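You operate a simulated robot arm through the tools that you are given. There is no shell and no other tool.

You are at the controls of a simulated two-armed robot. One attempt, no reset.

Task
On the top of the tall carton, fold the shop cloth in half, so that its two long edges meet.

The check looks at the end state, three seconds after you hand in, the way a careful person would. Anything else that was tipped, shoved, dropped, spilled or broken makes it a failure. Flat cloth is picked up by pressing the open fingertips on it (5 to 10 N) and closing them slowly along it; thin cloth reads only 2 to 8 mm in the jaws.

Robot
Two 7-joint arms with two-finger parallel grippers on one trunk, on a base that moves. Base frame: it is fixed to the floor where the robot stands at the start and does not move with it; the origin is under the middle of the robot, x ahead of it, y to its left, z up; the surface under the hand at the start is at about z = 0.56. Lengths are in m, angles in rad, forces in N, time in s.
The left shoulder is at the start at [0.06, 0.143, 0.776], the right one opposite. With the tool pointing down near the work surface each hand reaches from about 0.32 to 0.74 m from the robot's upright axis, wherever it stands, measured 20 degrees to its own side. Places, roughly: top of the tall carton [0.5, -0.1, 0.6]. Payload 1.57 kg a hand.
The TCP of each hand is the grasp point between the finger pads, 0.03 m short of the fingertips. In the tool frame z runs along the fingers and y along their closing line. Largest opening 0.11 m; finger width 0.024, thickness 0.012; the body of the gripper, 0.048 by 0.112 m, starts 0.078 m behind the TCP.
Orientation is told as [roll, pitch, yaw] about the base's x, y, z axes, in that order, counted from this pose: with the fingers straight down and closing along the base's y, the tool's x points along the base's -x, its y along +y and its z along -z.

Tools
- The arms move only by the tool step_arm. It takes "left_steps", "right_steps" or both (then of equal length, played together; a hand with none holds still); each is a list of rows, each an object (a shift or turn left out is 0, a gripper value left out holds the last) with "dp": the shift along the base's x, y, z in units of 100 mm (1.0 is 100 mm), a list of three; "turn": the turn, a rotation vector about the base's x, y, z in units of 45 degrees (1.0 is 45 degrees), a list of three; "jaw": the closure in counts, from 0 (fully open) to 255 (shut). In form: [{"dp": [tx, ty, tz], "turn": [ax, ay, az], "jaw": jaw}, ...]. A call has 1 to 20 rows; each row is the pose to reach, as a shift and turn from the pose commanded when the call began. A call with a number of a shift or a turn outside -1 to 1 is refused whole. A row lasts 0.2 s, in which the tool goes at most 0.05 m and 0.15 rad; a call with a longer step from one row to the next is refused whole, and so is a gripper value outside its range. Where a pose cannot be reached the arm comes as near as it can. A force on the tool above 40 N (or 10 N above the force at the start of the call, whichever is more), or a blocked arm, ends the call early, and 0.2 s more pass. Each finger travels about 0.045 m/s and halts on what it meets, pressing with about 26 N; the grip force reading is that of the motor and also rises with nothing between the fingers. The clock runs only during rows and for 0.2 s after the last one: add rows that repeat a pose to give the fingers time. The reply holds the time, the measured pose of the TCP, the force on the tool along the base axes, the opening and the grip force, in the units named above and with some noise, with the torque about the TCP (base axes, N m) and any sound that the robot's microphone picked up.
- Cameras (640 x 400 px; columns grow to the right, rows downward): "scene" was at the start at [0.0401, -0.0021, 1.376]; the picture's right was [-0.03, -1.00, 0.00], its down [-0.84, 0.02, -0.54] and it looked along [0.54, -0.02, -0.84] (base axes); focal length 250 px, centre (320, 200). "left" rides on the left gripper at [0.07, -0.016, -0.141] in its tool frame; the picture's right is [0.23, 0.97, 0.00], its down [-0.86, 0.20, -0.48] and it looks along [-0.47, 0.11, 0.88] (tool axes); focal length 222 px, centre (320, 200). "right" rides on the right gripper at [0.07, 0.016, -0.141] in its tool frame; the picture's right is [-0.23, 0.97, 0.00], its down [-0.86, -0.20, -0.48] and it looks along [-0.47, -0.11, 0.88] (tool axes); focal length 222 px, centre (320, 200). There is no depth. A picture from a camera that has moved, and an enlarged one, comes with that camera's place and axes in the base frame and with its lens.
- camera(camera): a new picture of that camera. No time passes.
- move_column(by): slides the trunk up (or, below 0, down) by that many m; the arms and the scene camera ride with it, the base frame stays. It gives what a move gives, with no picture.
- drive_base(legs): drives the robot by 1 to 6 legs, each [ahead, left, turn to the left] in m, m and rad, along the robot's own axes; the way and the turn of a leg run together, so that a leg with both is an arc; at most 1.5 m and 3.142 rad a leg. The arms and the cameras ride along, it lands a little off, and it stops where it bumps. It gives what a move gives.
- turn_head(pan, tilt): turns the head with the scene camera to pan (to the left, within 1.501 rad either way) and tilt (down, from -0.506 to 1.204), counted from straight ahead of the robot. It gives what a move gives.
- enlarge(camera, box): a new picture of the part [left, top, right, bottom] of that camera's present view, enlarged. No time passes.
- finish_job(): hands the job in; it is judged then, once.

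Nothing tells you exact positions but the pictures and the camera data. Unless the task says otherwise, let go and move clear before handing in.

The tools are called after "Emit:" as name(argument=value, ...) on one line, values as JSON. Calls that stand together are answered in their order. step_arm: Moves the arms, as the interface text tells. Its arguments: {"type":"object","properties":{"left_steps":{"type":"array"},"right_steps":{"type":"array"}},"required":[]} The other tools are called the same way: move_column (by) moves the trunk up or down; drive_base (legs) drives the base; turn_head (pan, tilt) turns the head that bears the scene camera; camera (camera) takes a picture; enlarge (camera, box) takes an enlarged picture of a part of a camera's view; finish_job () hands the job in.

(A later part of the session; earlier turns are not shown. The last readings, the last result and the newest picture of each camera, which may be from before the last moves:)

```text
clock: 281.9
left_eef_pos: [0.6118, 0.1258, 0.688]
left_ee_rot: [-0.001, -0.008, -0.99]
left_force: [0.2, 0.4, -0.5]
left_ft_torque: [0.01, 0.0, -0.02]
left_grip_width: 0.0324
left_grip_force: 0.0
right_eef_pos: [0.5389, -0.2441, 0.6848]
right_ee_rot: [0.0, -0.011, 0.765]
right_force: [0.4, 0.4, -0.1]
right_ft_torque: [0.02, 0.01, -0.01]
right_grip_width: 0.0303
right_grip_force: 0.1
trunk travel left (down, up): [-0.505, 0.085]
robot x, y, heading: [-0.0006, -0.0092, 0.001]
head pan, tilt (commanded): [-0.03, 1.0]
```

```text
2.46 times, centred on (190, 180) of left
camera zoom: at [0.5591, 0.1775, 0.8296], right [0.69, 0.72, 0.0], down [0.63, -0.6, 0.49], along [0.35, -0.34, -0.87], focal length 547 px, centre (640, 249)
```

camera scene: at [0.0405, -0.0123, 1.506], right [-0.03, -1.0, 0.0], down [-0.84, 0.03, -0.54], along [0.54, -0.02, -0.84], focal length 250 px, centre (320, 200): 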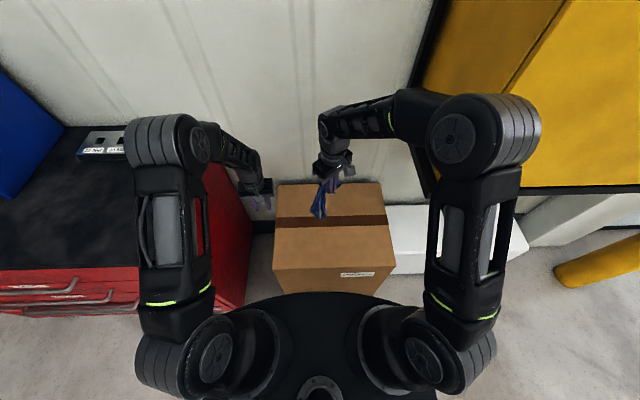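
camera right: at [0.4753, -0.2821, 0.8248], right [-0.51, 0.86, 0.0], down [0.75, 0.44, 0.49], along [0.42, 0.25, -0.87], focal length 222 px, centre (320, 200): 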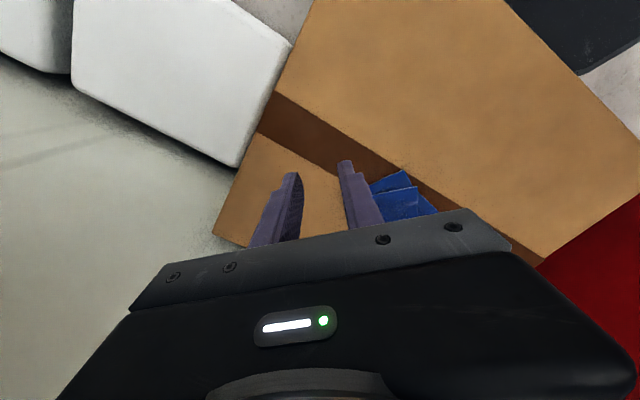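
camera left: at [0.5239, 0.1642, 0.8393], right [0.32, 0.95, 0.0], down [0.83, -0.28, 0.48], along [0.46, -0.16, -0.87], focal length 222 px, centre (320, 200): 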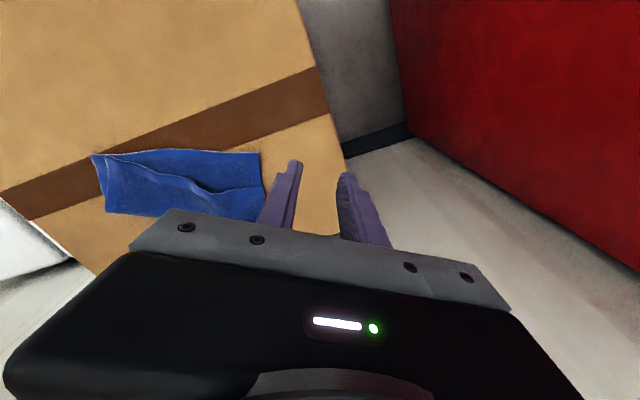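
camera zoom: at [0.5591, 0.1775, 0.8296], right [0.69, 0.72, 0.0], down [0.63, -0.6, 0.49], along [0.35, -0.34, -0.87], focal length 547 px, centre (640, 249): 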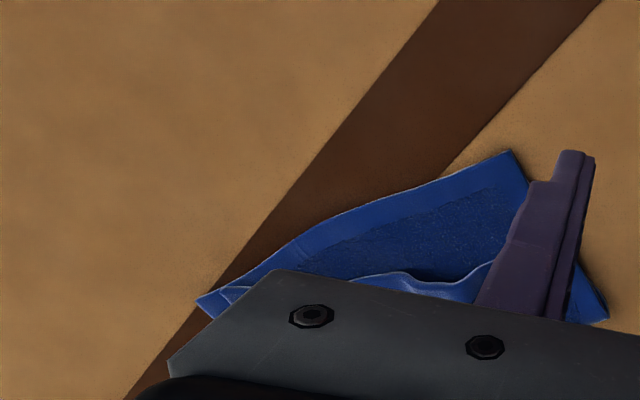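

The state is still clean, with a narrow raised ridge in the top layer at about (0.615, 0.001). I bring the left hand to straddle that ridge.

Emit:
step_arm(left_steps=[{"dp": [0.02, -0.2, 0], "turn": [0, 0, 0.12], "jaw": 195}, {"dp": [0.04, -0.4, 0], "turn": [0, 0, 0.24]}, {"dp": [0.06, -0.6, 0], "turn": [0, 0, 0.36]}, {"dp": [0.08, -0.8, 0], "turn": [0, 0, 0.48]}, {"dp": [0.1, -1.0, -0.1], "turn": [0, 0, 0.609]}])

Emit:
step_arm(left_steps=[{"dp": [0.018, -0.15, -0.15]}, {"dp": [0.018, -0.293, -0.35]}])

Emit:
enlarge(camera="left", box=[180, 60, 460, 220])

Emit:
enlarge(camera="scene", box=[290, 180, 362, 235])

```text
clock: 283.1
left_eef_pos: [0.6226, 0.0276, 0.6762]
left_ee_rot: [0.001, -0.009, -0.511]
left_force: [-0.2, -0.1, -0.2]
left_ft_torque: [0.02, 0.02, 0.0]
left_grip_width: 0.0258
left_grip_force: 0.1
right_eef_pos: [0.5386, -0.2437, 0.685]
right_ee_rot: [0.001, -0.01, 0.764]
right_force: [-0.1, 0.4, 0.2]
right_ft_torque: [0.0, 0.03, -0.04]
right_grip_width: 0.0305
right_grip_force: 0.2
trunk travel left (down, up): [-0.505, 0.085]
robot x, y, heading: [-0.0001, -0.0099, -0.004]
head pan, tilt (commanded): [-0.03, 1.0]
```

```text
clock: 283.7
left_eef_pos: [0.6242, -0.0012, 0.644]
left_ee_rot: [0.0, -0.007, -0.51]
left_force: [0.1, 0.3, 0.1]
left_ft_torque: [0.0, -0.03, -0.02]
left_grip_width: 0.0261
left_grip_force: 0.1
right_eef_pos: [0.5402, -0.2446, 0.6842]
right_ee_rot: [-0.001, -0.01, 0.764]
right_force: [-0.4, 1.1, 0.1]
right_ft_torque: [-0.03, 0.0, 0.01]
right_grip_width: 0.0306
right_grip_force: 0.0
trunk travel left (down, up): [-0.505, 0.085]
robot x, y, heading: [0.0014, -0.0087, 0.001]
head pan, tilt (commanded): [-0.03, 1.0]
```

```text
2.29 times, centred on (320, 140) of left
camera zoom: at [0.5545, 0.0199, 0.7846], right [0.28, 0.96, 0.0], down [0.84, -0.24, 0.48], along [0.46, -0.14, -0.88], focal length 508 px, centre (320, 337)
```

zoom: 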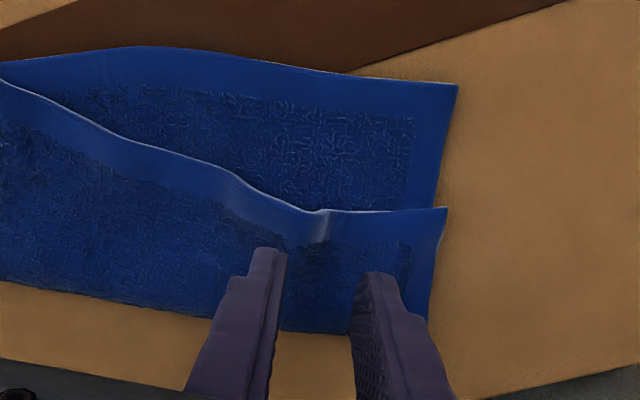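

```text
7.27 times, centred on (326, 208) of scene
camera zoom: at [0.0408, -0.0125, 1.506], right [-0.03, -1.0, 0.0], down [-0.84, 0.03, -0.54], along [0.54, -0.02, -0.84], focal length 1820 px, centre (276, 146)
```

zoom: 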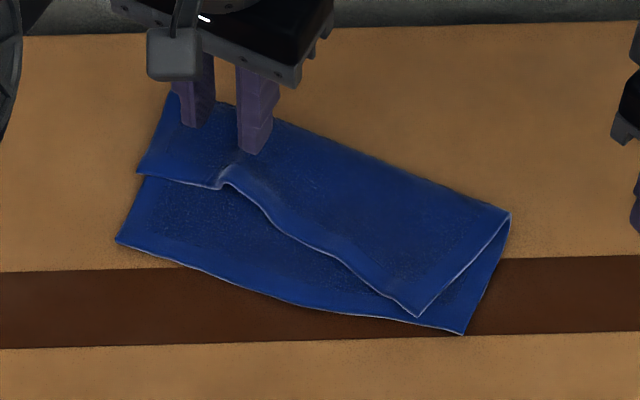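

Emit:
step_arm(left_steps=[{"dp": [-0.03, 0.01, -0.15]}, {"dp": [-0.04, 0.01, -0.3]}, {"dp": [-0.04, 0.01, -0.38]}, {"dp": [-0.04, 0.01, -0.42]}])

Emit:
enlarge(camera="left", box=[180, 60, 460, 220])

```text
clock: 284.7
left_eef_pos: [0.6207, -0.0005, 0.6011]
left_ee_rot: [-0.001, -0.007, -0.513]
left_force: [-1.4, 0.0, 0.1]
left_ft_torque: [-0.02, 0.01, -0.03]
left_grip_width: 0.026
left_grip_force: 0.0
right_eef_pos: [0.54, -0.2438, 0.6839]
right_ee_rot: [0.0, -0.009, 0.764]
right_force: [-0.2, -0.3, 0.6]
right_ft_torque: [0.0, 0.03, -0.03]
right_grip_width: 0.0303
right_grip_force: 0.1
trunk travel left (down, up): [-0.505, 0.085]
robot x, y, heading: [-0.0004, -0.0111, -0.004]
head pan, tilt (commanded): [-0.03, 1.0]
```

```text
2.29 times, centred on (320, 140) of left
camera zoom: at [0.5512, 0.0209, 0.7419], right [0.28, 0.96, 0.0], down [0.84, -0.24, 0.49], along [0.47, -0.14, -0.87], focal length 508 px, centre (320, 337)
```

zoom: 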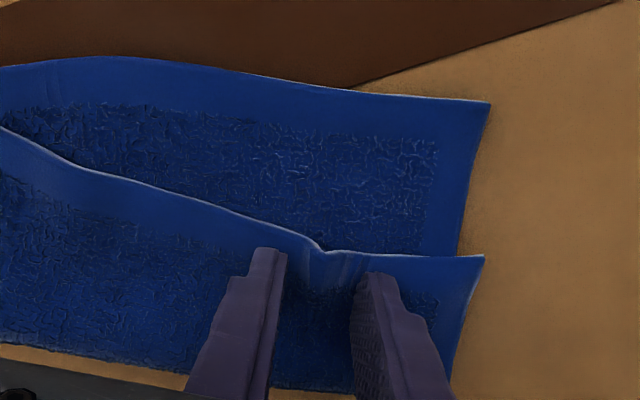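

Emit:
step_arm(left_steps=[{"dp": [0, 0, -0.02]}, {"dp": [0, 0, -0.025], "jaw": 199}, {"dp": [0, 0, -0.025], "jaw": 204}, {"dp": [0, 0, -0.022], "jaw": 209}, {"dp": [0, 0, -0.02], "jaw": 214}, {"dp": [0, 0, -0.015], "jaw": 220}, {"dp": [0, 0, -0.01], "jaw": 227}, {"dp": [0, 0, -0.005], "jaw": 234}, {"dp": [0, 0, 0.0], "jaw": 241}, {"dp": [0, 0, 0.0], "jaw": 248}, {"dp": [0, 0, 0.0], "jaw": 255}, {"dp": [0, 0, 0.0], "jaw": 255}, {"dp": [0, 0, 0.0], "jaw": 255}])

Emit:
enlarge(camera="left", box=[180, 60, 460, 220])

```text
clock: 287.5
left_eef_pos: [0.6197, -0.001, 0.6008]
left_ee_rot: [-0.001, -0.007, -0.513]
left_force: [0.7, -1.0, 1.1]
left_ft_torque: [0.02, 0.0, 0.03]
left_grip_width: 0.0042
left_grip_force: 24.9
right_eef_pos: [0.5396, -0.2436, 0.6848]
right_ee_rot: [-0.001, -0.01, 0.763]
right_force: [-0.2, 0.6, -0.9]
right_ft_torque: [-0.05, -0.03, 0.02]
right_grip_width: 0.0303
right_grip_force: 0.0
trunk travel left (down, up): [-0.505, 0.085]
robot x, y, heading: [0.0003, -0.0092, -0.003]
head pan, tilt (commanded): [-0.03, 1.0]
```

```text
2.29 times, centred on (320, 140) of left
camera zoom: at [0.5499, 0.0211, 0.7419], right [0.28, 0.96, 0.0], down [0.84, -0.24, 0.48], along [0.47, -0.14, -0.87], focal length 508 px, centre (320, 337)
```

zoom: 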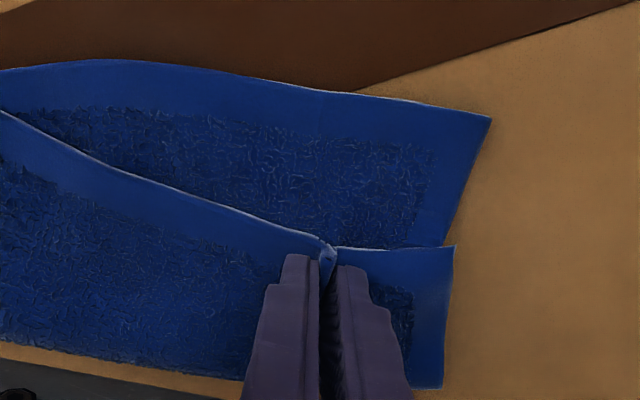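

Top layer only (4.2 mm), exactly what I needed. P4 must move by about (-0.039, +0.019) to sit on P1, so I lift slightly and carry it there.

Emit:
step_arm(left_steps=[{"dp": [-0.02, 0.01, 0.08]}, {"dp": [-0.08, 0.04, 0.14]}, {"dp": [-0.16, 0.08, 0.16]}, {"dp": [-0.24, 0.12, 0.16]}, {"dp": [-0.32, 0.16, 0.14]}, {"dp": [-0.39, 0.19, 0.1]}, {"dp": [-0.39, 0.19, 0.05]}, {"dp": [-0.39, 0.19, 0.0]}])

Emit:
enlarge(camera="left", box=[180, 60, 460, 220])

Emit:
enlarge(camera="scene", box=[290, 190, 362, 240])

```text
clock: 289.3
left_eef_pos: [0.5825, 0.0179, 0.6012]
left_ee_rot: [-0.001, -0.009, -0.514]
left_force: [0.6, 0.0, 1.7]
left_ft_torque: [-0.02, 0.01, 0.04]
left_grip_width: 0.0042
left_grip_force: 25.5
right_eef_pos: [0.5388, -0.2438, 0.6843]
right_ee_rot: [-0.001, -0.011, 0.765]
right_force: [-0.3, 0.8, -0.4]
right_ft_torque: [0.02, -0.01, -0.03]
right_grip_width: 0.0307
right_grip_force: 0.1
trunk travel left (down, up): [-0.505, 0.085]
robot x, y, heading: [0.0006, -0.011, -0.002]
head pan, tilt (commanded): [-0.03, 1.0]
```

```text
2.29 times, centred on (320, 140) of left
camera zoom: at [0.5114, 0.0398, 0.7419], right [0.28, 0.96, 0.0], down [0.84, -0.24, 0.49], along [0.47, -0.14, -0.87], focal length 508 px, centre (320, 337)
```

zoom: 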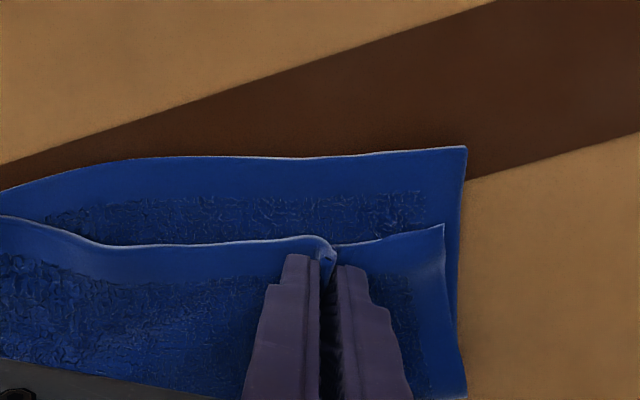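

```text
8.00 times, centred on (326, 215) of scene
camera zoom: at [0.0405, -0.0123, 1.506], right [-0.03, -1.0, 0.0], down [-0.84, 0.03, -0.54], along [0.54, -0.02, -0.84], focal length 2002 px, centre (272, 80)
```

zoom: 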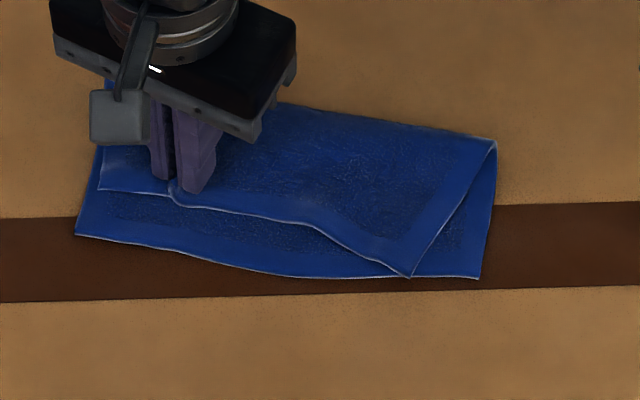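

The lower layer slid along a little, so P4 is still about 2.5 cm from P1. I anchor the base at the right end with the closed right fingertips on its exposed part, then move P4 the rest of the way.

Emit:
step_arm(right_steps=[{"dp": [0, 0.25, 0], "jaw": 220}, {"dp": [-0.02, 0.5, 0], "jaw": 255}, {"dp": [-0.04, 0.75, -0.1], "jaw": 255}, {"dp": [-0.06, 1.0, -0.25], "jaw": 255}])

Emit:
step_arm(right_steps=[{"dp": [-0.02, 0.17, -0.2]}, {"dp": [-0.02, 0.17, -0.4]}, {"dp": [-0.02, 0.17, -0.53]}, {"dp": [-0.02, 0.17, -0.58]}, {"dp": [-0.02, 0.17, -0.62]}, {"dp": [-0.02, 0.17, -0.645]}])

Emit:
enlarge(camera="scene", box=[290, 190, 370, 240])

```text
clock: 290.3
left_eef_pos: [0.5808, 0.0182, 0.6013]
left_ee_rot: [0.0, -0.008, -0.513]
left_force: [0.8, -0.4, 1.8]
left_ft_torque: [0.0, -0.01, 0.02]
left_grip_width: 0.0043
left_grip_force: 24.2
right_eef_pos: [0.5329, -0.1428, 0.6571]
right_ee_rot: [0.0, -0.011, 0.765]
right_force: [-0.7, -0.4, -0.9]
right_ft_torque: [0.03, 0.01, -0.02]
right_grip_width: 0.0001
right_grip_force: 20.9
trunk travel left (down, up): [-0.505, 0.085]
robot x, y, heading: [0.0005, -0.0108, 0.001]
head pan, tilt (commanded): [-0.03, 1.0]
```

```text
clock: 291.7
left_eef_pos: [0.5813, 0.0179, 0.6008]
left_ee_rot: [-0.002, -0.008, -0.514]
left_force: [0.4, -0.2, 1.1]
left_ft_torque: [0.0, -0.04, 0.03]
left_grip_width: 0.0043
left_grip_force: 25.1
right_eef_pos: [0.5319, -0.1278, 0.595]
right_ee_rot: [0.0, -0.01, 0.765]
right_force: [-0.2, 0.0, -0.6]
right_ft_torque: [-0.02, 0.04, 0.02]
right_grip_width: 0.0001
right_grip_force: 21.2
trunk travel left (down, up): [-0.505, 0.085]
robot x, y, heading: [0.0025, -0.0109, -0.008]
head pan, tilt (commanded): [-0.03, 1.0]
```

```text
8.00 times, centred on (330, 215) of scene
camera zoom: at [0.0405, -0.0123, 1.506], right [-0.03, -1.0, 0.0], down [-0.84, 0.03, -0.54], along [0.54, -0.02, -0.84], focal length 2002 px, centre (240, 80)
```

zoom: 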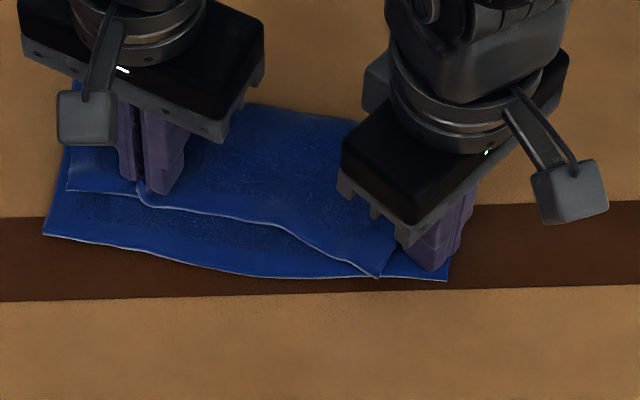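

Emit:
step_arm(left_steps=[{"dp": [0, 0, 0]}, {"dp": [0, 0, 0]}, {"dp": [0, 0, 0]}, {"dp": [-0.02, 0.01, 0.08]}, {"dp": [-0.08, 0.04, 0.1]}, {"dp": [-0.14, 0.08, 0.1]}, {"dp": [-0.2, 0.11, 0.1]}, {"dp": [-0.26, 0.15, 0.08]}, {"dp": [-0.26, 0.15, 0.03]}, {"dp": [-0.26, 0.15, 0.0]}], right_steps=[{"dp": [0, 0, -0.02]}, {"dp": [0, 0, -0.03]}, {"dp": [0, 0, -0.035]}, {"dp": [0, 0, -0.035]}, {"dp": [0, 0, -0.035]}, {"dp": [0, 0, -0.035]}, {"dp": [0, 0, -0.035]}, {"dp": [0, 0, -0.035]}, {"dp": [0, 0, -0.035]}, {"dp": [0, 0, -0.035]}])

Emit:
enlarge(camera="left", box=[180, 60, 460, 220])

Emit:
enlarge(camera="scene", box=[290, 195, 370, 245])

```text
clock: 293.9
left_eef_pos: [0.5534, 0.0336, 0.6016]
left_ee_rot: [0.001, -0.009, -0.512]
left_force: [1.3, -1.2, 1.4]
left_ft_torque: [-0.04, -0.01, 0.02]
left_grip_width: 0.0044
left_grip_force: 24.8
right_eef_pos: [0.5303, -0.1274, 0.5927]
right_ee_rot: [-0.001, -0.011, 0.765]
right_force: [2.1, -2.2, 8.9]
right_ft_torque: [-0.1, 0.0, 0.02]
right_grip_width: 0.0
right_grip_force: 21.4
trunk travel left (down, up): [-0.505, 0.085]
robot x, y, heading: [0.0009, -0.0084, -0.002]
head pan, tilt (commanded): [-0.03, 1.0]
```

```text
2.29 times, centred on (320, 140) of left
camera zoom: at [0.4845, 0.0554, 0.742], right [0.28, 0.96, 0.0], down [0.84, -0.24, 0.49], along [0.47, -0.14, -0.87], focal length 508 px, centre (320, 337)
```

zoom: 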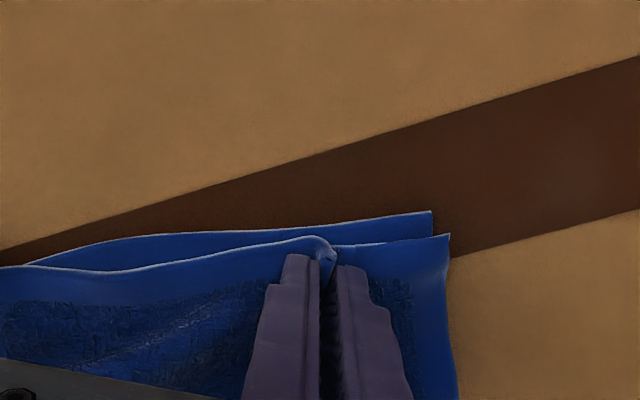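

```text
8.00 times, centred on (330, 220) of scene
camera zoom: at [0.0399, -0.0123, 1.5061], right [-0.03, -1.0, 0.0], down [-0.84, 0.03, -0.54], along [0.54, -0.02, -0.84], focal length 2002 px, centre (240, 40)
```

zoom: 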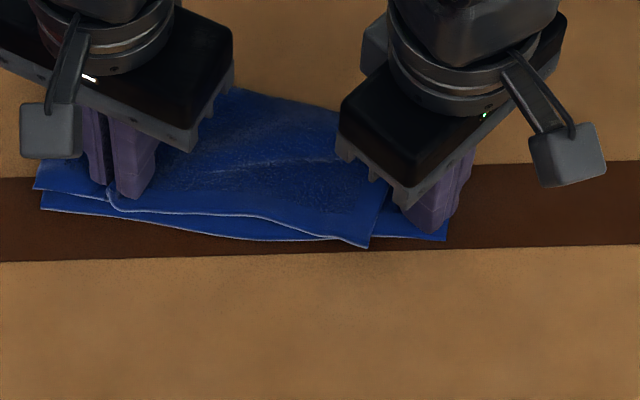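

P4 is now within about 8 mm of P1. One more small nudge, then I release it.

Emit:
step_arm(left_steps=[{"dp": [0, 0, 0.06]}, {"dp": [-0.05, -0.01, 0.07]}, {"dp": [-0.1, -0.03, 0.07]}, {"dp": [-0.12, -0.03, 0.03]}, {"dp": [-0.12, -0.03, -0.01]}, {"dp": [-0.12, -0.03, -0.02], "jaw": 248}, {"dp": [-0.12, -0.03, -0.02], "jaw": 240}, {"dp": [-0.12, -0.03, -0.02], "jaw": 232}, {"dp": [-0.12, -0.03, -0.02], "jaw": 224}, {"dp": [-0.12, -0.03, 0.0], "jaw": 216}, {"dp": [-0.12, -0.03, 0.1], "jaw": 205}, {"dp": [-0.12, -0.03, 0.3]}, {"dp": [-0.12, 0.1, 0.5]}, {"dp": [-0.12, 0.4, 0.7]}, {"dp": [-0.12, 0.7, 0.8]}, {"dp": [-0.12, 1.0, 0.8]}], right_steps=[{"dp": [0, 0, 0]}, {"dp": [0, 0, 0]}, {"dp": [0, 0, 0]}, {"dp": [0, 0, 0]}, {"dp": [0, 0, 0]}, {"dp": [0, 0, 0]}, {"dp": [0, 0, 0]}, {"dp": [0, 0, 0]}, {"dp": [0, 0, 0]}, {"dp": [0, 0, 0.02]}, {"dp": [0, 0, 0.06]}, {"dp": [0, 0, 0.2]}, {"dp": [0, 0, 0.4]}, {"dp": [0, -0.2, 0.6]}, {"dp": [0, -0.6, 0.8]}, {"dp": [0, -1.0, 0.8]}])

Emit:
enlarge(camera="scene", box=[290, 195, 354, 240])

Emit:
enlarge(camera="left", box=[60, 80, 340, 230])

Emit:
camera(camera="right")

```text
clock: 297.3
left_eef_pos: [0.5419, 0.1325, 0.6814]
left_ee_rot: [0.002, -0.006, -0.513]
left_force: [-0.3, -0.8, 0.4]
left_ft_torque: [0.03, 0.02, 0.01]
left_grip_width: 0.0214
left_grip_force: 0.1
right_eef_pos: [0.5305, -0.2274, 0.671]
right_ee_rot: [0.001, -0.012, 0.765]
right_force: [-0.3, 0.9, -0.3]
right_ft_torque: [0.0, -0.01, -0.01]
right_grip_width: 0.0
right_grip_force: 21.0
trunk travel left (down, up): [-0.505, 0.085]
robot x, y, heading: [0.0015, -0.0091, -0.002]
head pan, tilt (commanded): [-0.03, 1.0]
```

```text
8.89 times, centred on (322, 218) of scene
camera zoom: at [0.0407, -0.0124, 1.506], right [-0.03, -1.0, 0.0], down [-0.84, 0.03, -0.54], along [0.54, -0.02, -0.84], focal length 2225 px, centre (302, 44)
```

zoom: 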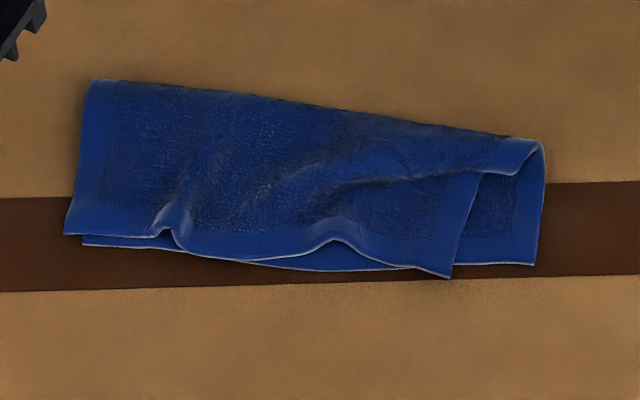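

```text
2.29 times, centred on (200, 155) of left
camera zoom: at [0.472, 0.1552, 0.8235], right [0.28, 0.96, 0.0], down [0.84, -0.24, 0.48], along [0.46, -0.14, -0.87], focal length 508 px, centre (594, 303)
```

zoom: 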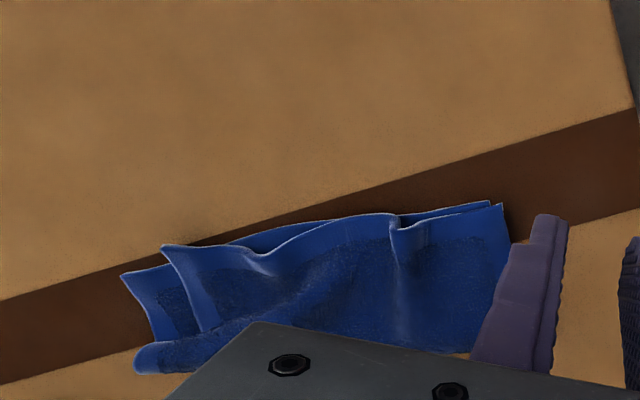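

```text
taken
camera right: at [0.467, -0.2653, 0.8114], right [-0.51, 0.86, 0.0], down [0.75, 0.45, 0.49], along [0.42, 0.25, -0.87], focal length 222 px, centre (320, 200)
```

right: 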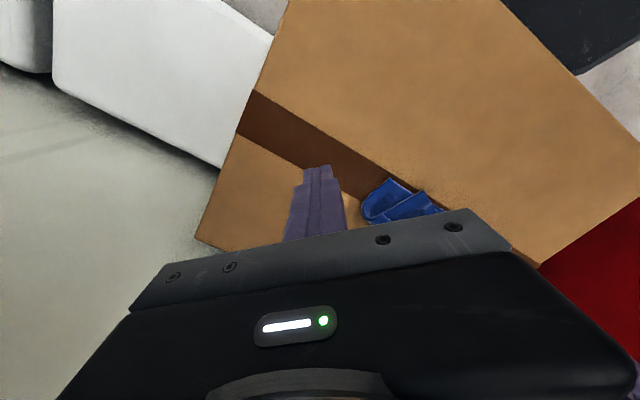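

The left end now matches within about a centimetre. At the right end P3 must still go about 4 cm to the right onto P2, and the top layer's slack stands up there in a raised arch. I take a closer look.

Emit:
enlarge(camera="right", box=[340, 165, 460, 235])

Emit:
enlarge(camera="scene", box=[326, 204, 358, 230])

```text
5.33 times, centred on (400, 200) of right
camera zoom: at [0.467, -0.2653, 0.8114], right [-0.51, 0.86, 0.0], down [0.75, 0.45, 0.49], along [0.42, 0.25, -0.87], focal length 1185 px, centre (-107, 200)
```

zoom: 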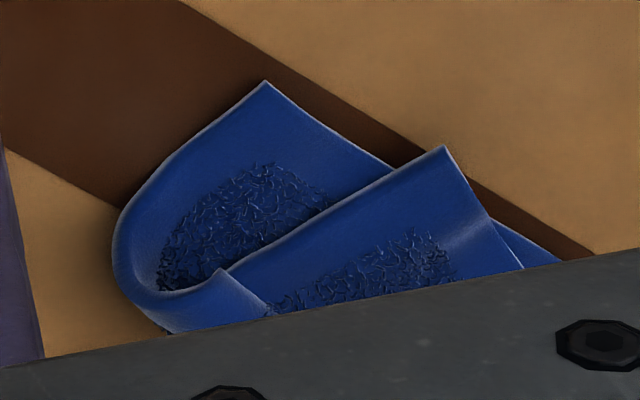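

```text
15.38 times, centred on (342, 217) of scene
camera zoom: at [0.0407, -0.0124, 1.506], right [-0.03, -1.0, 0.0], down [-0.84, 0.03, -0.54], along [0.54, -0.02, -0.84], focal length 3851 px, centre (-18, -62)
```

zoom: 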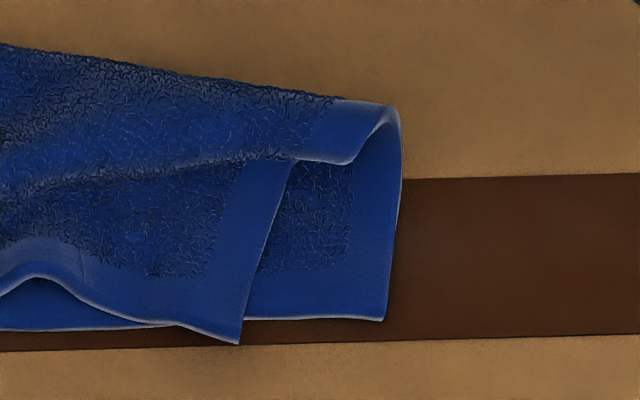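

Emit:
step_arm(right_steps=[{"dp": [0.02, 0.2, 0.05], "turn": [0, 0, 0.13], "jaw": 204}, {"dp": [0.04, 0.45, 0.05], "turn": [0, 0, 0.26]}, {"dp": [0.07, 0.7, 0.0], "turn": [0, 0, 0.39]}, {"dp": [0.1, 0.95, -0.05], "turn": [0, 0, 0.52]}, {"dp": [0.12, 1.0, -0.15], "turn": [0, 0, 0.638]}])

Emit:
step_arm(right_steps=[{"dp": [0.01, 0.15, -0.05]}, {"dp": [0.01, 0.27, -0.12]}])

Emit:
enlarge(camera="right", box=[180, 60, 460, 220])

Emit:
enlarge(camera="scene", box=[300, 195, 372, 240])

```text
clock: 298.5
left_eef_pos: [0.5422, 0.1329, 0.6824]
left_ee_rot: [0.001, -0.006, -0.513]
left_force: [0.5, -0.1, 0.4]
left_ft_torque: [-0.01, -0.02, -0.03]
left_grip_width: 0.0214
left_grip_force: 0.0
right_eef_pos: [0.5442, -0.1264, 0.6568]
right_ee_rot: [0.0, -0.011, 1.269]
right_force: [0.1, -0.5, -0.6]
right_ft_torque: [-0.04, 0.0, 0.02]
right_grip_width: 0.0221
right_grip_force: 0.0
trunk travel left (down, up): [-0.505, 0.085]
robot x, y, heading: [0.002, -0.012, -0.005]
head pan, tilt (commanded): [-0.03, 1.0]
```

```text
clock: 299.1
left_eef_pos: [0.5421, 0.1327, 0.682]
left_ee_rot: [-0.001, -0.008, -0.513]
left_force: [-0.6, -0.1, 0.1]
left_ft_torque: [-0.03, -0.01, 0.01]
left_grip_width: 0.0217
left_grip_force: 0.0
right_eef_pos: [0.5447, -0.1013, 0.6419]
right_ee_rot: [0.0, -0.01, 1.264]
right_force: [1.6, 1.3, 0.5]
right_ft_torque: [0.02, 0.01, 0.0]
right_grip_width: 0.0221
right_grip_force: 0.0
trunk travel left (down, up): [-0.505, 0.085]
robot x, y, heading: [-0.0021, -0.0102, 0.0]
head pan, tilt (commanded): [-0.03, 1.0]
```

```text
2.29 times, centred on (320, 140) of right
camera zoom: at [0.507, -0.1642, 0.7836], right [-0.86, 0.51, 0.0], down [0.45, 0.75, 0.49], along [0.25, 0.42, -0.87], focal length 508 px, centre (320, 337)
```

zoom: 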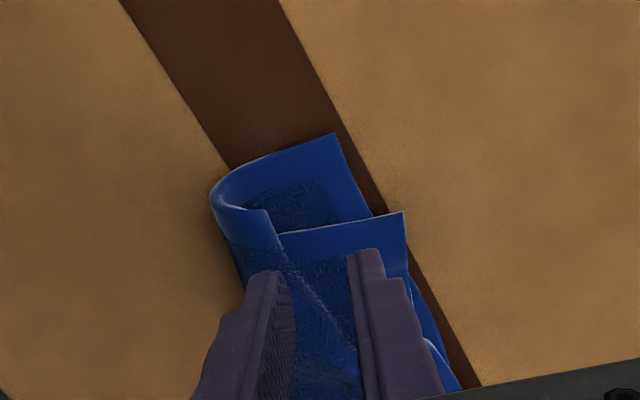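

```text
8.89 times, centred on (336, 218) of scene
camera zoom: at [0.0407, -0.0122, 1.506], right [-0.03, -1.0, 0.0], down [-0.84, 0.03, -0.54], along [0.54, -0.02, -0.84], focal length 2225 px, centre (178, 44)
```

zoom: 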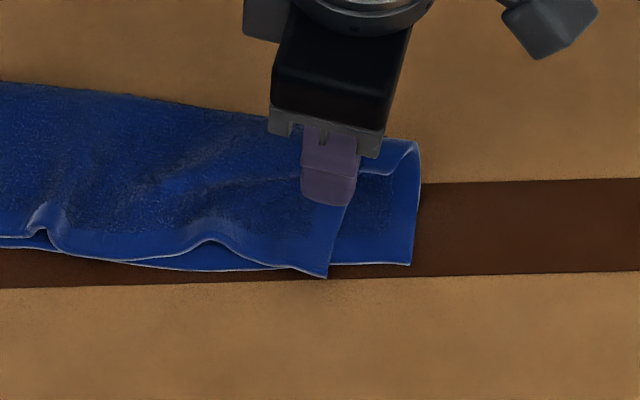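

Emit:
step_arm(right_steps=[{"dp": [-0.05, 0.03, -0.15]}, {"dp": [-0.06, 0.035, -0.3]}, {"dp": [-0.06, 0.035, -0.38]}, {"dp": [-0.06, 0.035, -0.42]}, {"dp": [-0.06, 0.035, -0.44]}])

Emit:
enlarge(camera="right", box=[180, 60, 460, 220])

```text
clock: 300.3
left_eef_pos: [0.5418, 0.1345, 0.6811]
left_ee_rot: [0.0, -0.006, -0.513]
left_force: [-0.1, -0.5, 0.4]
left_ft_torque: [-0.03, -0.04, 0.04]
left_grip_width: 0.0216
left_grip_force: 0.0
right_eef_pos: [0.5403, -0.0968, 0.6017]
right_ee_rot: [-0.002, -0.011, 1.265]
right_force: [-0.4, -0.8, 2.5]
right_ft_torque: [-0.01, -0.05, 0.0]
right_grip_width: 0.0221
right_grip_force: 0.6
trunk travel left (down, up): [-0.505, 0.085]
robot x, y, heading: [0.0004, -0.0133, -0.001]
head pan, tilt (commanded): [-0.03, 1.0]
```

```text
2.29 times, centred on (320, 140) of right
camera zoom: at [0.5015, -0.1604, 0.7419], right [-0.86, 0.51, 0.0], down [0.45, 0.75, 0.49], along [0.25, 0.42, -0.87], focal length 508 px, centre (320, 337)
```

zoom: 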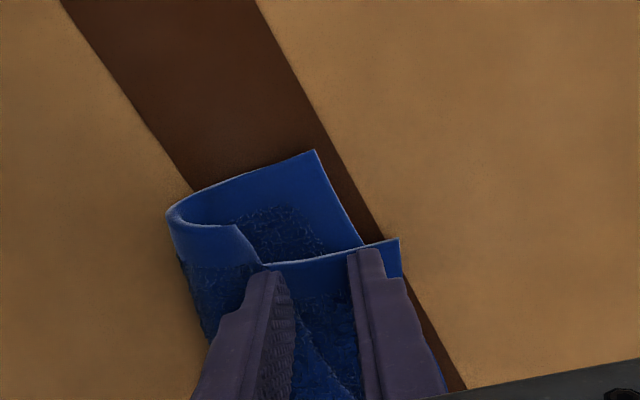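

Emit:
step_arm(right_steps=[{"dp": [0, 0, -0.005], "jaw": 208}, {"dp": [0, 0, -0.008], "jaw": 212}, {"dp": [0, 0, -0.008], "jaw": 216}, {"dp": [0, 0, -0.005], "jaw": 220}, {"dp": [0, 0, 0.0], "jaw": 225}, {"dp": [0, 0, 0.008], "jaw": 231}, {"dp": [0, 0, 0.015], "jaw": 237}, {"dp": [0, 0, 0.02], "jaw": 243}, {"dp": [0, 0, 0.02], "jaw": 249}, {"dp": [0, 0, 0.02], "jaw": 255}, {"dp": [0, 0, 0.02], "jaw": 255}, {"dp": [0, 0, 0.02], "jaw": 255}])

Emit:
enlarge(camera="right", box=[180, 60, 460, 220])

```text
clock: 302.9
left_eef_pos: [0.5412, 0.1326, 0.6828]
left_ee_rot: [-0.002, -0.008, -0.514]
left_force: [0.5, 0.4, -0.2]
left_ft_torque: [-0.01, -0.01, 0.01]
left_grip_width: 0.0217
left_grip_force: 0.1
right_eef_pos: [0.5398, -0.0953, 0.6037]
right_ee_rot: [0.0, -0.009, 1.265]
right_force: [0.7, -0.1, 1.4]
right_ft_torque: [0.0, 0.02, -0.04]
right_grip_width: 0.0
right_grip_force: 20.7
trunk travel left (down, up): [-0.505, 0.085]
robot x, y, heading: [-0.0, -0.0103, 0.001]
head pan, tilt (commanded): [-0.03, 1.0]
```

```text
2.29 times, centred on (320, 140) of right
camera zoom: at [0.502, -0.1599, 0.7435], right [-0.86, 0.51, 0.0], down [0.45, 0.75, 0.49], along [0.25, 0.42, -0.87], focal length 508 px, centre (320, 337)
```

zoom: 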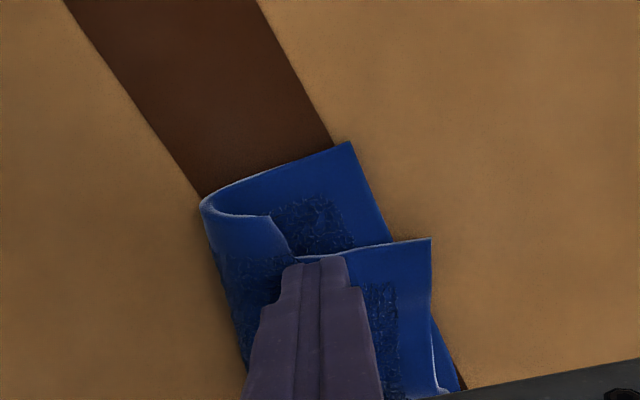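

It slipped without gathering. I reopen and repeat with slightly more contact.

Emit:
step_arm(right_steps=[{"dp": [0, 0, 0.15], "jaw": 240}, {"dp": [0, 0, 0.15], "jaw": 220}, {"dp": [0, 0, 0.15], "jaw": 200}, {"dp": [0, 0, 0.15], "jaw": 195}, {"dp": [0, 0, 0.08]}, {"dp": [0, 0, 0.0]}, {"dp": [0, 0, -0.04]}, {"dp": [0, 0, -0.06]}])

Emit:
enlarge(camera="right", box=[180, 60, 460, 220])

```text
clock: 304.7
left_eef_pos: [0.5408, 0.1334, 0.6826]
left_ee_rot: [0.0, -0.009, -0.512]
left_force: [-0.1, -0.6, -0.8]
left_ft_torque: [0.0, 0.02, 0.02]
left_grip_width: 0.0216
left_grip_force: 0.1
right_eef_pos: [0.5413, -0.0975, 0.5994]
right_ee_rot: [-0.004, -0.013, 1.264]
right_force: [-1.6, -1.3, 13.6]
right_ft_torque: [-0.07, -0.14, 0.01]
right_grip_width: 0.0249
right_grip_force: 0.1
trunk travel left (down, up): [-0.505, 0.085]
robot x, y, heading: [0.0031, -0.0136, 0.001]
head pan, tilt (commanded): [-0.03, 1.0]
```

```text
2.29 times, centred on (320, 140) of right
camera zoom: at [0.5025, -0.1604, 0.739], right [-0.86, 0.51, 0.0], down [0.44, 0.75, 0.49], along [0.25, 0.42, -0.87], focal length 508 px, centre (320, 337)
```

zoom: 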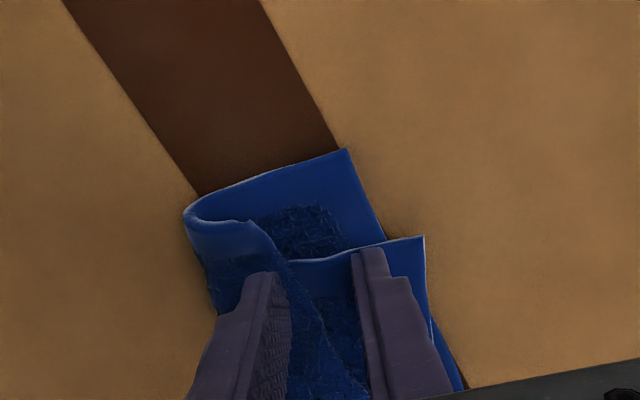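

Emit:
step_arm(right_steps=[{"dp": [0, 0, 0.015], "jaw": 199}, {"dp": [0, 0, 0.018], "jaw": 204}, {"dp": [0, 0, 0.018], "jaw": 209}, {"dp": [0, 0, 0.018], "jaw": 214}, {"dp": [0, 0, 0.018], "jaw": 219}, {"dp": [0, 0, 0.02], "jaw": 225}, {"dp": [0, 0, 0.022], "jaw": 231}, {"dp": [0, 0, 0.025], "jaw": 238}, {"dp": [0, 0, 0.025], "jaw": 246}, {"dp": [0, 0, 0.025], "jaw": 255}, {"dp": [0, 0, 0.025], "jaw": 255}, {"dp": [0, 0, 0.025], "jaw": 255}])

Emit:
enlarge(camera="right", box=[180, 60, 460, 220])

```text
clock: 307.3
left_eef_pos: [0.5417, 0.133, 0.6826]
left_ee_rot: [-0.001, -0.008, -0.512]
left_force: [-0.5, 0.8, 0.3]
left_ft_torque: [-0.01, -0.02, 0.0]
left_grip_width: 0.0218
left_grip_force: 0.0
right_eef_pos: [0.5401, -0.0968, 0.6011]
right_ee_rot: [-0.001, -0.009, 1.267]
right_force: [0.7, -1.3, 8.8]
right_ft_torque: [-0.07, -0.07, -0.04]
right_grip_width: 0.0049
right_grip_force: 25.5
trunk travel left (down, up): [-0.505, 0.085]
robot x, y, heading: [0.0019, -0.0093, -0.0]
head pan, tilt (commanded): [-0.03, 1.0]
```

```text
2.29 times, centred on (320, 140) of right
camera zoom: at [0.5018, -0.1609, 0.7401], right [-0.86, 0.51, 0.0], down [0.45, 0.75, 0.49], along [0.25, 0.42, -0.87], focal length 508 px, centre (320, 337)
```

zoom: 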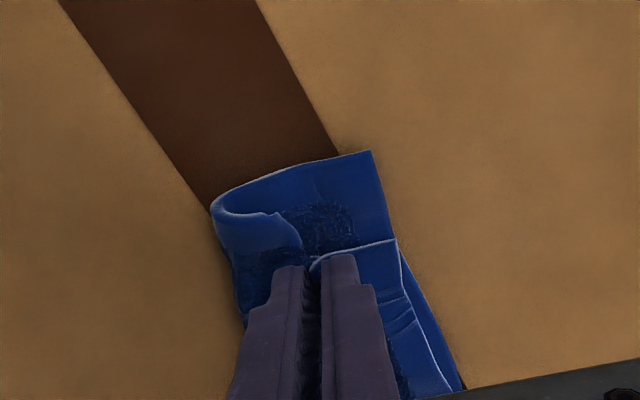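

The top layer's pleat is held (4.9 mm). I anchor the left end of both layers with the closed left fingertips, then pull the top layer right onto P2.

Emit:
step_arm(left_steps=[{"dp": [0.1, -0.2, 0], "jaw": 230}, {"dp": [0.2, -0.4, 0], "jaw": 255}, {"dp": [0.3, -0.6, -0.1]}, {"dp": [0.33, -0.75, -0.3]}, {"dp": [0.33, -0.78, -0.5]}, {"dp": [0.33, -0.78, -0.68]}, {"dp": [0.33, -0.78, -0.76]}, {"dp": [0.33, -0.78, -0.81]}])

Emit:
step_arm(left_steps=[{"dp": [0, 0, -0.02]}, {"dp": [0, 0, -0.04]}])

Emit:
enlarge(camera="scene", box=[285, 190, 365, 240])

```text
clock: 309.1
left_eef_pos: [0.5754, 0.0547, 0.6004]
left_ee_rot: [0.0, -0.009, -0.514]
left_force: [0.5, -0.2, 0.4]
left_ft_torque: [0.0, 0.0, 0.02]
left_grip_width: 0.0002
left_grip_force: 21.5
right_eef_pos: [0.5393, -0.0971, 0.599]
right_ee_rot: [-0.002, -0.01, 1.265]
right_force: [0.0, -2.0, 8.6]
right_ft_torque: [-0.06, -0.08, 0.0]
right_grip_width: 0.0047
right_grip_force: 25.0
trunk travel left (down, up): [-0.505, 0.085]
robot x, y, heading: [-0.0006, -0.0111, -0.001]
head pan, tilt (commanded): [-0.03, 1.0]
```

```text
clock: 309.7
left_eef_pos: [0.5755, 0.0563, 0.5974]
left_ee_rot: [0.003, -0.009, -0.513]
left_force: [1.5, 0.5, 2.6]
left_ft_torque: [0.03, -0.01, 0.0]
left_grip_width: 0.0
left_grip_force: 21.8
right_eef_pos: [0.5402, -0.0959, 0.6002]
right_ee_rot: [-0.001, -0.011, 1.265]
right_force: [0.9, -1.3, 9.1]
right_ft_torque: [-0.04, -0.08, -0.05]
right_grip_width: 0.0049
right_grip_force: 25.2
trunk travel left (down, up): [-0.505, 0.085]
robot x, y, heading: [0.0024, -0.0106, -0.002]
head pan, tilt (commanded): [-0.03, 1.0]
```

```text
8.00 times, centred on (325, 215) of scene
camera zoom: at [0.0397, -0.0123, 1.5061], right [-0.03, -1.0, 0.0], down [-0.84, 0.03, -0.54], along [0.54, -0.02, -0.84], focal length 2002 px, centre (280, 80)
```

zoom: 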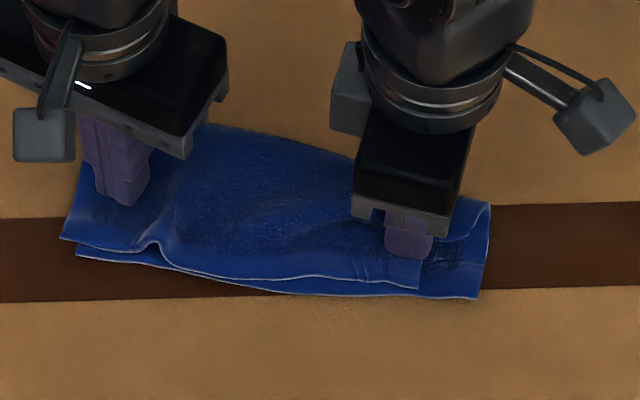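

Emit:
step_arm(left_steps=[{"dp": [0, 0, -0.015]}, {"dp": [0, 0, -0.02]}, {"dp": [0, 0, -0.02]}, {"dp": [0, 0, -0.02]}, {"dp": [0, 0, -0.02]}, {"dp": [0, 0, -0.02]}, {"dp": [0, 0, -0.02]}, {"dp": [0, 0, -0.02]}], right_steps=[{"dp": [0, 0, 0.05]}, {"dp": [0, 0, 0.08]}, {"dp": [0, -0.06, 0.1]}, {"dp": [-0.01, -0.13, 0.1]}, {"dp": [-0.02, -0.2, 0.1]}, {"dp": [-0.03, -0.27, 0.1]}, {"dp": [-0.03, -0.34, 0.08]}, {"dp": [-0.03, -0.34, 0.04]}])

Emit:
enlarge(camera="right", box=[180, 60, 460, 220])

Emit:
enlarge(camera="scene", box=[285, 190, 365, 240])

```text
clock: 311.5
left_eef_pos: [0.5735, 0.0556, 0.595]
left_ee_rot: [0.0, -0.01, -0.514]
left_force: [0.7, -5.3, 11.9]
left_ft_torque: [-0.15, -0.07, 0.02]
left_grip_width: 0.0001
left_grip_force: 21.6
right_eef_pos: [0.5359, -0.1315, 0.6034]
right_ee_rot: [-0.002, -0.012, 1.264]
right_force: [0.5, 4.2, 0.2]
right_ft_torque: [0.18, -0.07, -0.01]
right_grip_width: 0.0028
right_grip_force: 24.0
trunk travel left (down, up): [-0.505, 0.085]
robot x, y, heading: [0.0022, -0.009, -0.002]
head pan, tilt (commanded): [-0.03, 1.0]
```

```text
2.29 times, centred on (320, 140) of right
camera zoom: at [0.4976, -0.1951, 0.7435], right [-0.86, 0.51, 0.0], down [0.45, 0.75, 0.49], along [0.25, 0.42, -0.87], focal length 508 px, centre (320, 337)
```

zoom: 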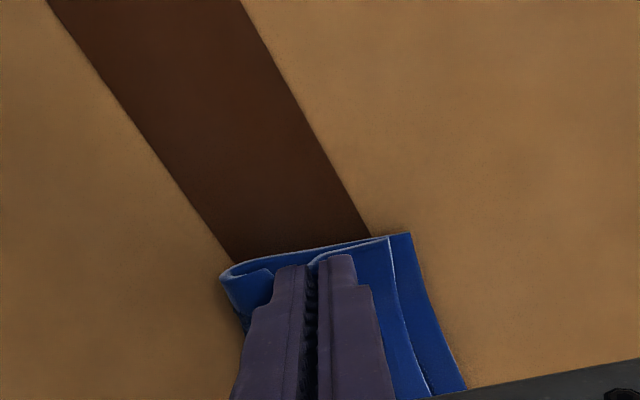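

```text
8.00 times, centred on (325, 215) of scene
camera zoom: at [0.0396, -0.0125, 1.5061], right [-0.03, -1.0, 0.0], down [-0.84, 0.03, -0.54], along [0.54, -0.02, -0.84], focal length 2002 px, centre (280, 80)
```

zoom: 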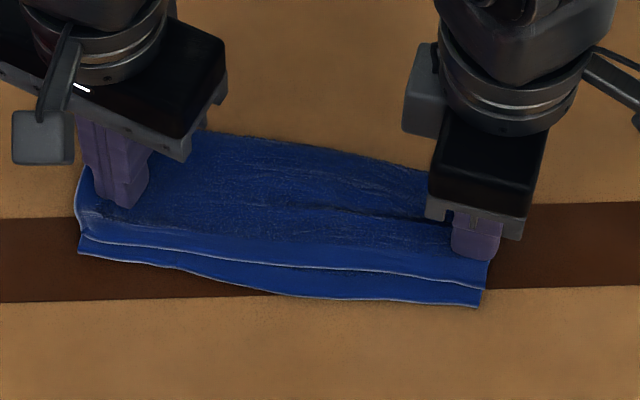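

Wonderful: the upper edge is now straight and parallel to the lower edge, only about 1 cm short of it along the whole length. I nudge the right end of the top layer that last centimetre toward the lower edge.

Emit:
step_arm(left_steps=[{"dp": [0, 0, 0]}, {"dp": [0, 0, 0]}, {"dp": [0, 0, 0]}, {"dp": [0, 0, 0]}, {"dp": [0, 0, 0]}, {"dp": [0, 0, 0]}], right_steps=[{"dp": [-0.02, 0.0, 0.03]}, {"dp": [-0.05, 0.01, 0.05]}, {"dp": [-0.08, 0.02, 0.05]}, {"dp": [-0.12, 0.03, 0.04]}, {"dp": [-0.13, 0.03, 0.0]}, {"dp": [-0.13, 0.03, -0.03]}])

Emit:
enlarge(camera="right", box=[180, 60, 460, 220])

Emit:
enlarge(camera="scene", box=[285, 190, 365, 240])

```text
clock: 312.9
left_eef_pos: [0.5741, 0.0558, 0.5955]
left_ee_rot: [0.002, -0.008, -0.514]
left_force: [1.6, -6.3, 11.2]
left_ft_torque: [-0.14, -0.04, 0.05]
left_grip_width: 0.0
left_grip_force: 21.1
right_eef_pos: [0.5255, -0.1291, 0.6014]
right_ee_rot: [-0.003, -0.012, 1.265]
right_force: [0.1, 3.2, 1.6]
right_ft_torque: [0.15, -0.08, -0.04]
right_grip_width: 0.0031
right_grip_force: 24.1
trunk travel left (down, up): [-0.505, 0.085]
robot x, y, heading: [-0.0004, -0.0089, -0.008]
head pan, tilt (commanded): [-0.03, 1.0]
```

```text
2.29 times, centred on (320, 140) of right
camera zoom: at [0.4856, -0.1918, 0.7411], right [-0.86, 0.51, 0.0], down [0.45, 0.75, 0.49], along [0.25, 0.42, -0.87], focal length 508 px, centre (320, 337)
```

zoom: 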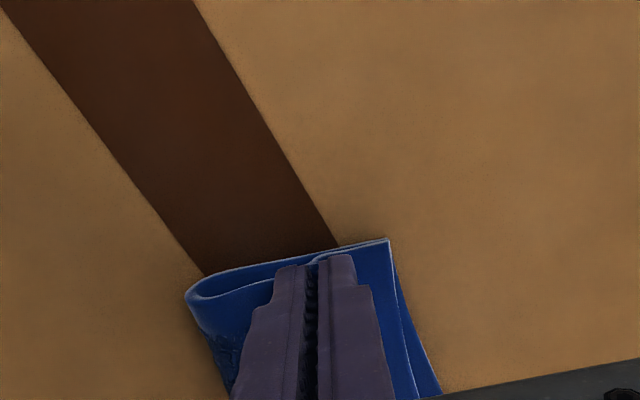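

```text
8.00 times, centred on (325, 215) of scene
camera zoom: at [0.0395, -0.0126, 1.5061], right [-0.03, -1.0, 0.0], down [-0.84, 0.03, -0.54], along [0.54, -0.02, -0.84], focal length 2002 px, centre (280, 80)
```

zoom: 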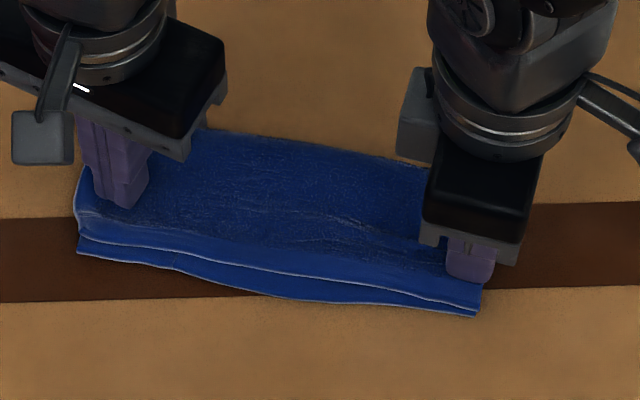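

The right end is now spot on (P3 within about 2 mm of P2). I release the right hand gently while the left still anchors.

Emit:
step_arm(left_steps=[{"dp": [0, 0, 0]}, {"dp": [0, 0, 0]}, {"dp": [0, 0, 0]}, {"dp": [0, 0, 0]}, {"dp": [0, 0, 0]}, {"dp": [0, 0, 0]}, {"dp": [0, 0, 0]}, {"dp": [0, 0, 0]}, {"dp": [0, 0, 0]}, {"dp": [0, 0, 0]}, {"dp": [0, 0, 0]}], right_steps=[{"dp": [0, 0, -0.02]}, {"dp": [0, 0, -0.03], "jaw": 248}, {"dp": [0, 0, -0.03], "jaw": 240}, {"dp": [0, 0, -0.03], "jaw": 232}, {"dp": [0, 0, -0.02], "jaw": 224}, {"dp": [0, 0, 0.0], "jaw": 218}, {"dp": [0, 0, 0.1], "jaw": 212}, {"dp": [0, 0, 0.3]}, {"dp": [0, -0.2, 0.5]}, {"dp": [0, -0.6, 0.7]}, {"dp": [0, -1.0, 0.8]}])

Emit:
enlarge(camera="scene", box=[290, 195, 354, 240])

Emit:
enlarge(camera="left", box=[120, 60, 440, 220])

```text
clock: 315.3
left_eef_pos: [0.5742, 0.056, 0.5949]
left_ee_rot: [0.002, -0.009, -0.511]
left_force: [1.8, -3.2, 13.9]
left_ft_torque: [-0.11, -0.08, 0.01]
left_grip_width: 0.0001
left_grip_force: 21.3
right_eef_pos: [0.5206, -0.2293, 0.6841]
right_ee_rot: [0.001, -0.01, 1.265]
right_force: [0.0, -0.1, -0.1]
right_ft_torque: [0.02, -0.02, -0.01]
right_grip_width: 0.0186
right_grip_force: 0.1
trunk travel left (down, up): [-0.505, 0.085]
robot x, y, heading: [-0.0003, -0.0143, -0.003]
head pan, tilt (commanded): [-0.03, 1.0]
```

```text
8.89 times, centred on (322, 218) of scene
camera zoom: at [0.0396, -0.013, 1.506], right [-0.03, -1.0, 0.0], down [-0.84, 0.03, -0.54], along [0.54, -0.02, -0.84], focal length 2225 px, centre (302, 44)
```

zoom: 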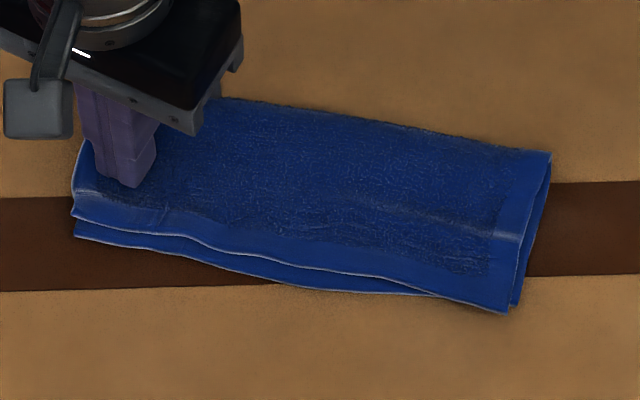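

```text
2.00 times, centred on (280, 140) of left
camera zoom: at [0.5048, 0.0775, 0.7364], right [0.28, 0.96, 0.0], down [0.84, -0.24, 0.49], along [0.47, -0.14, -0.87], focal length 444 px, centre (400, 320)
```

zoom: 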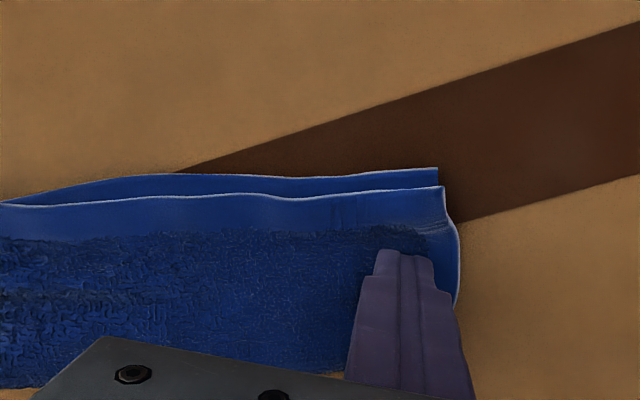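

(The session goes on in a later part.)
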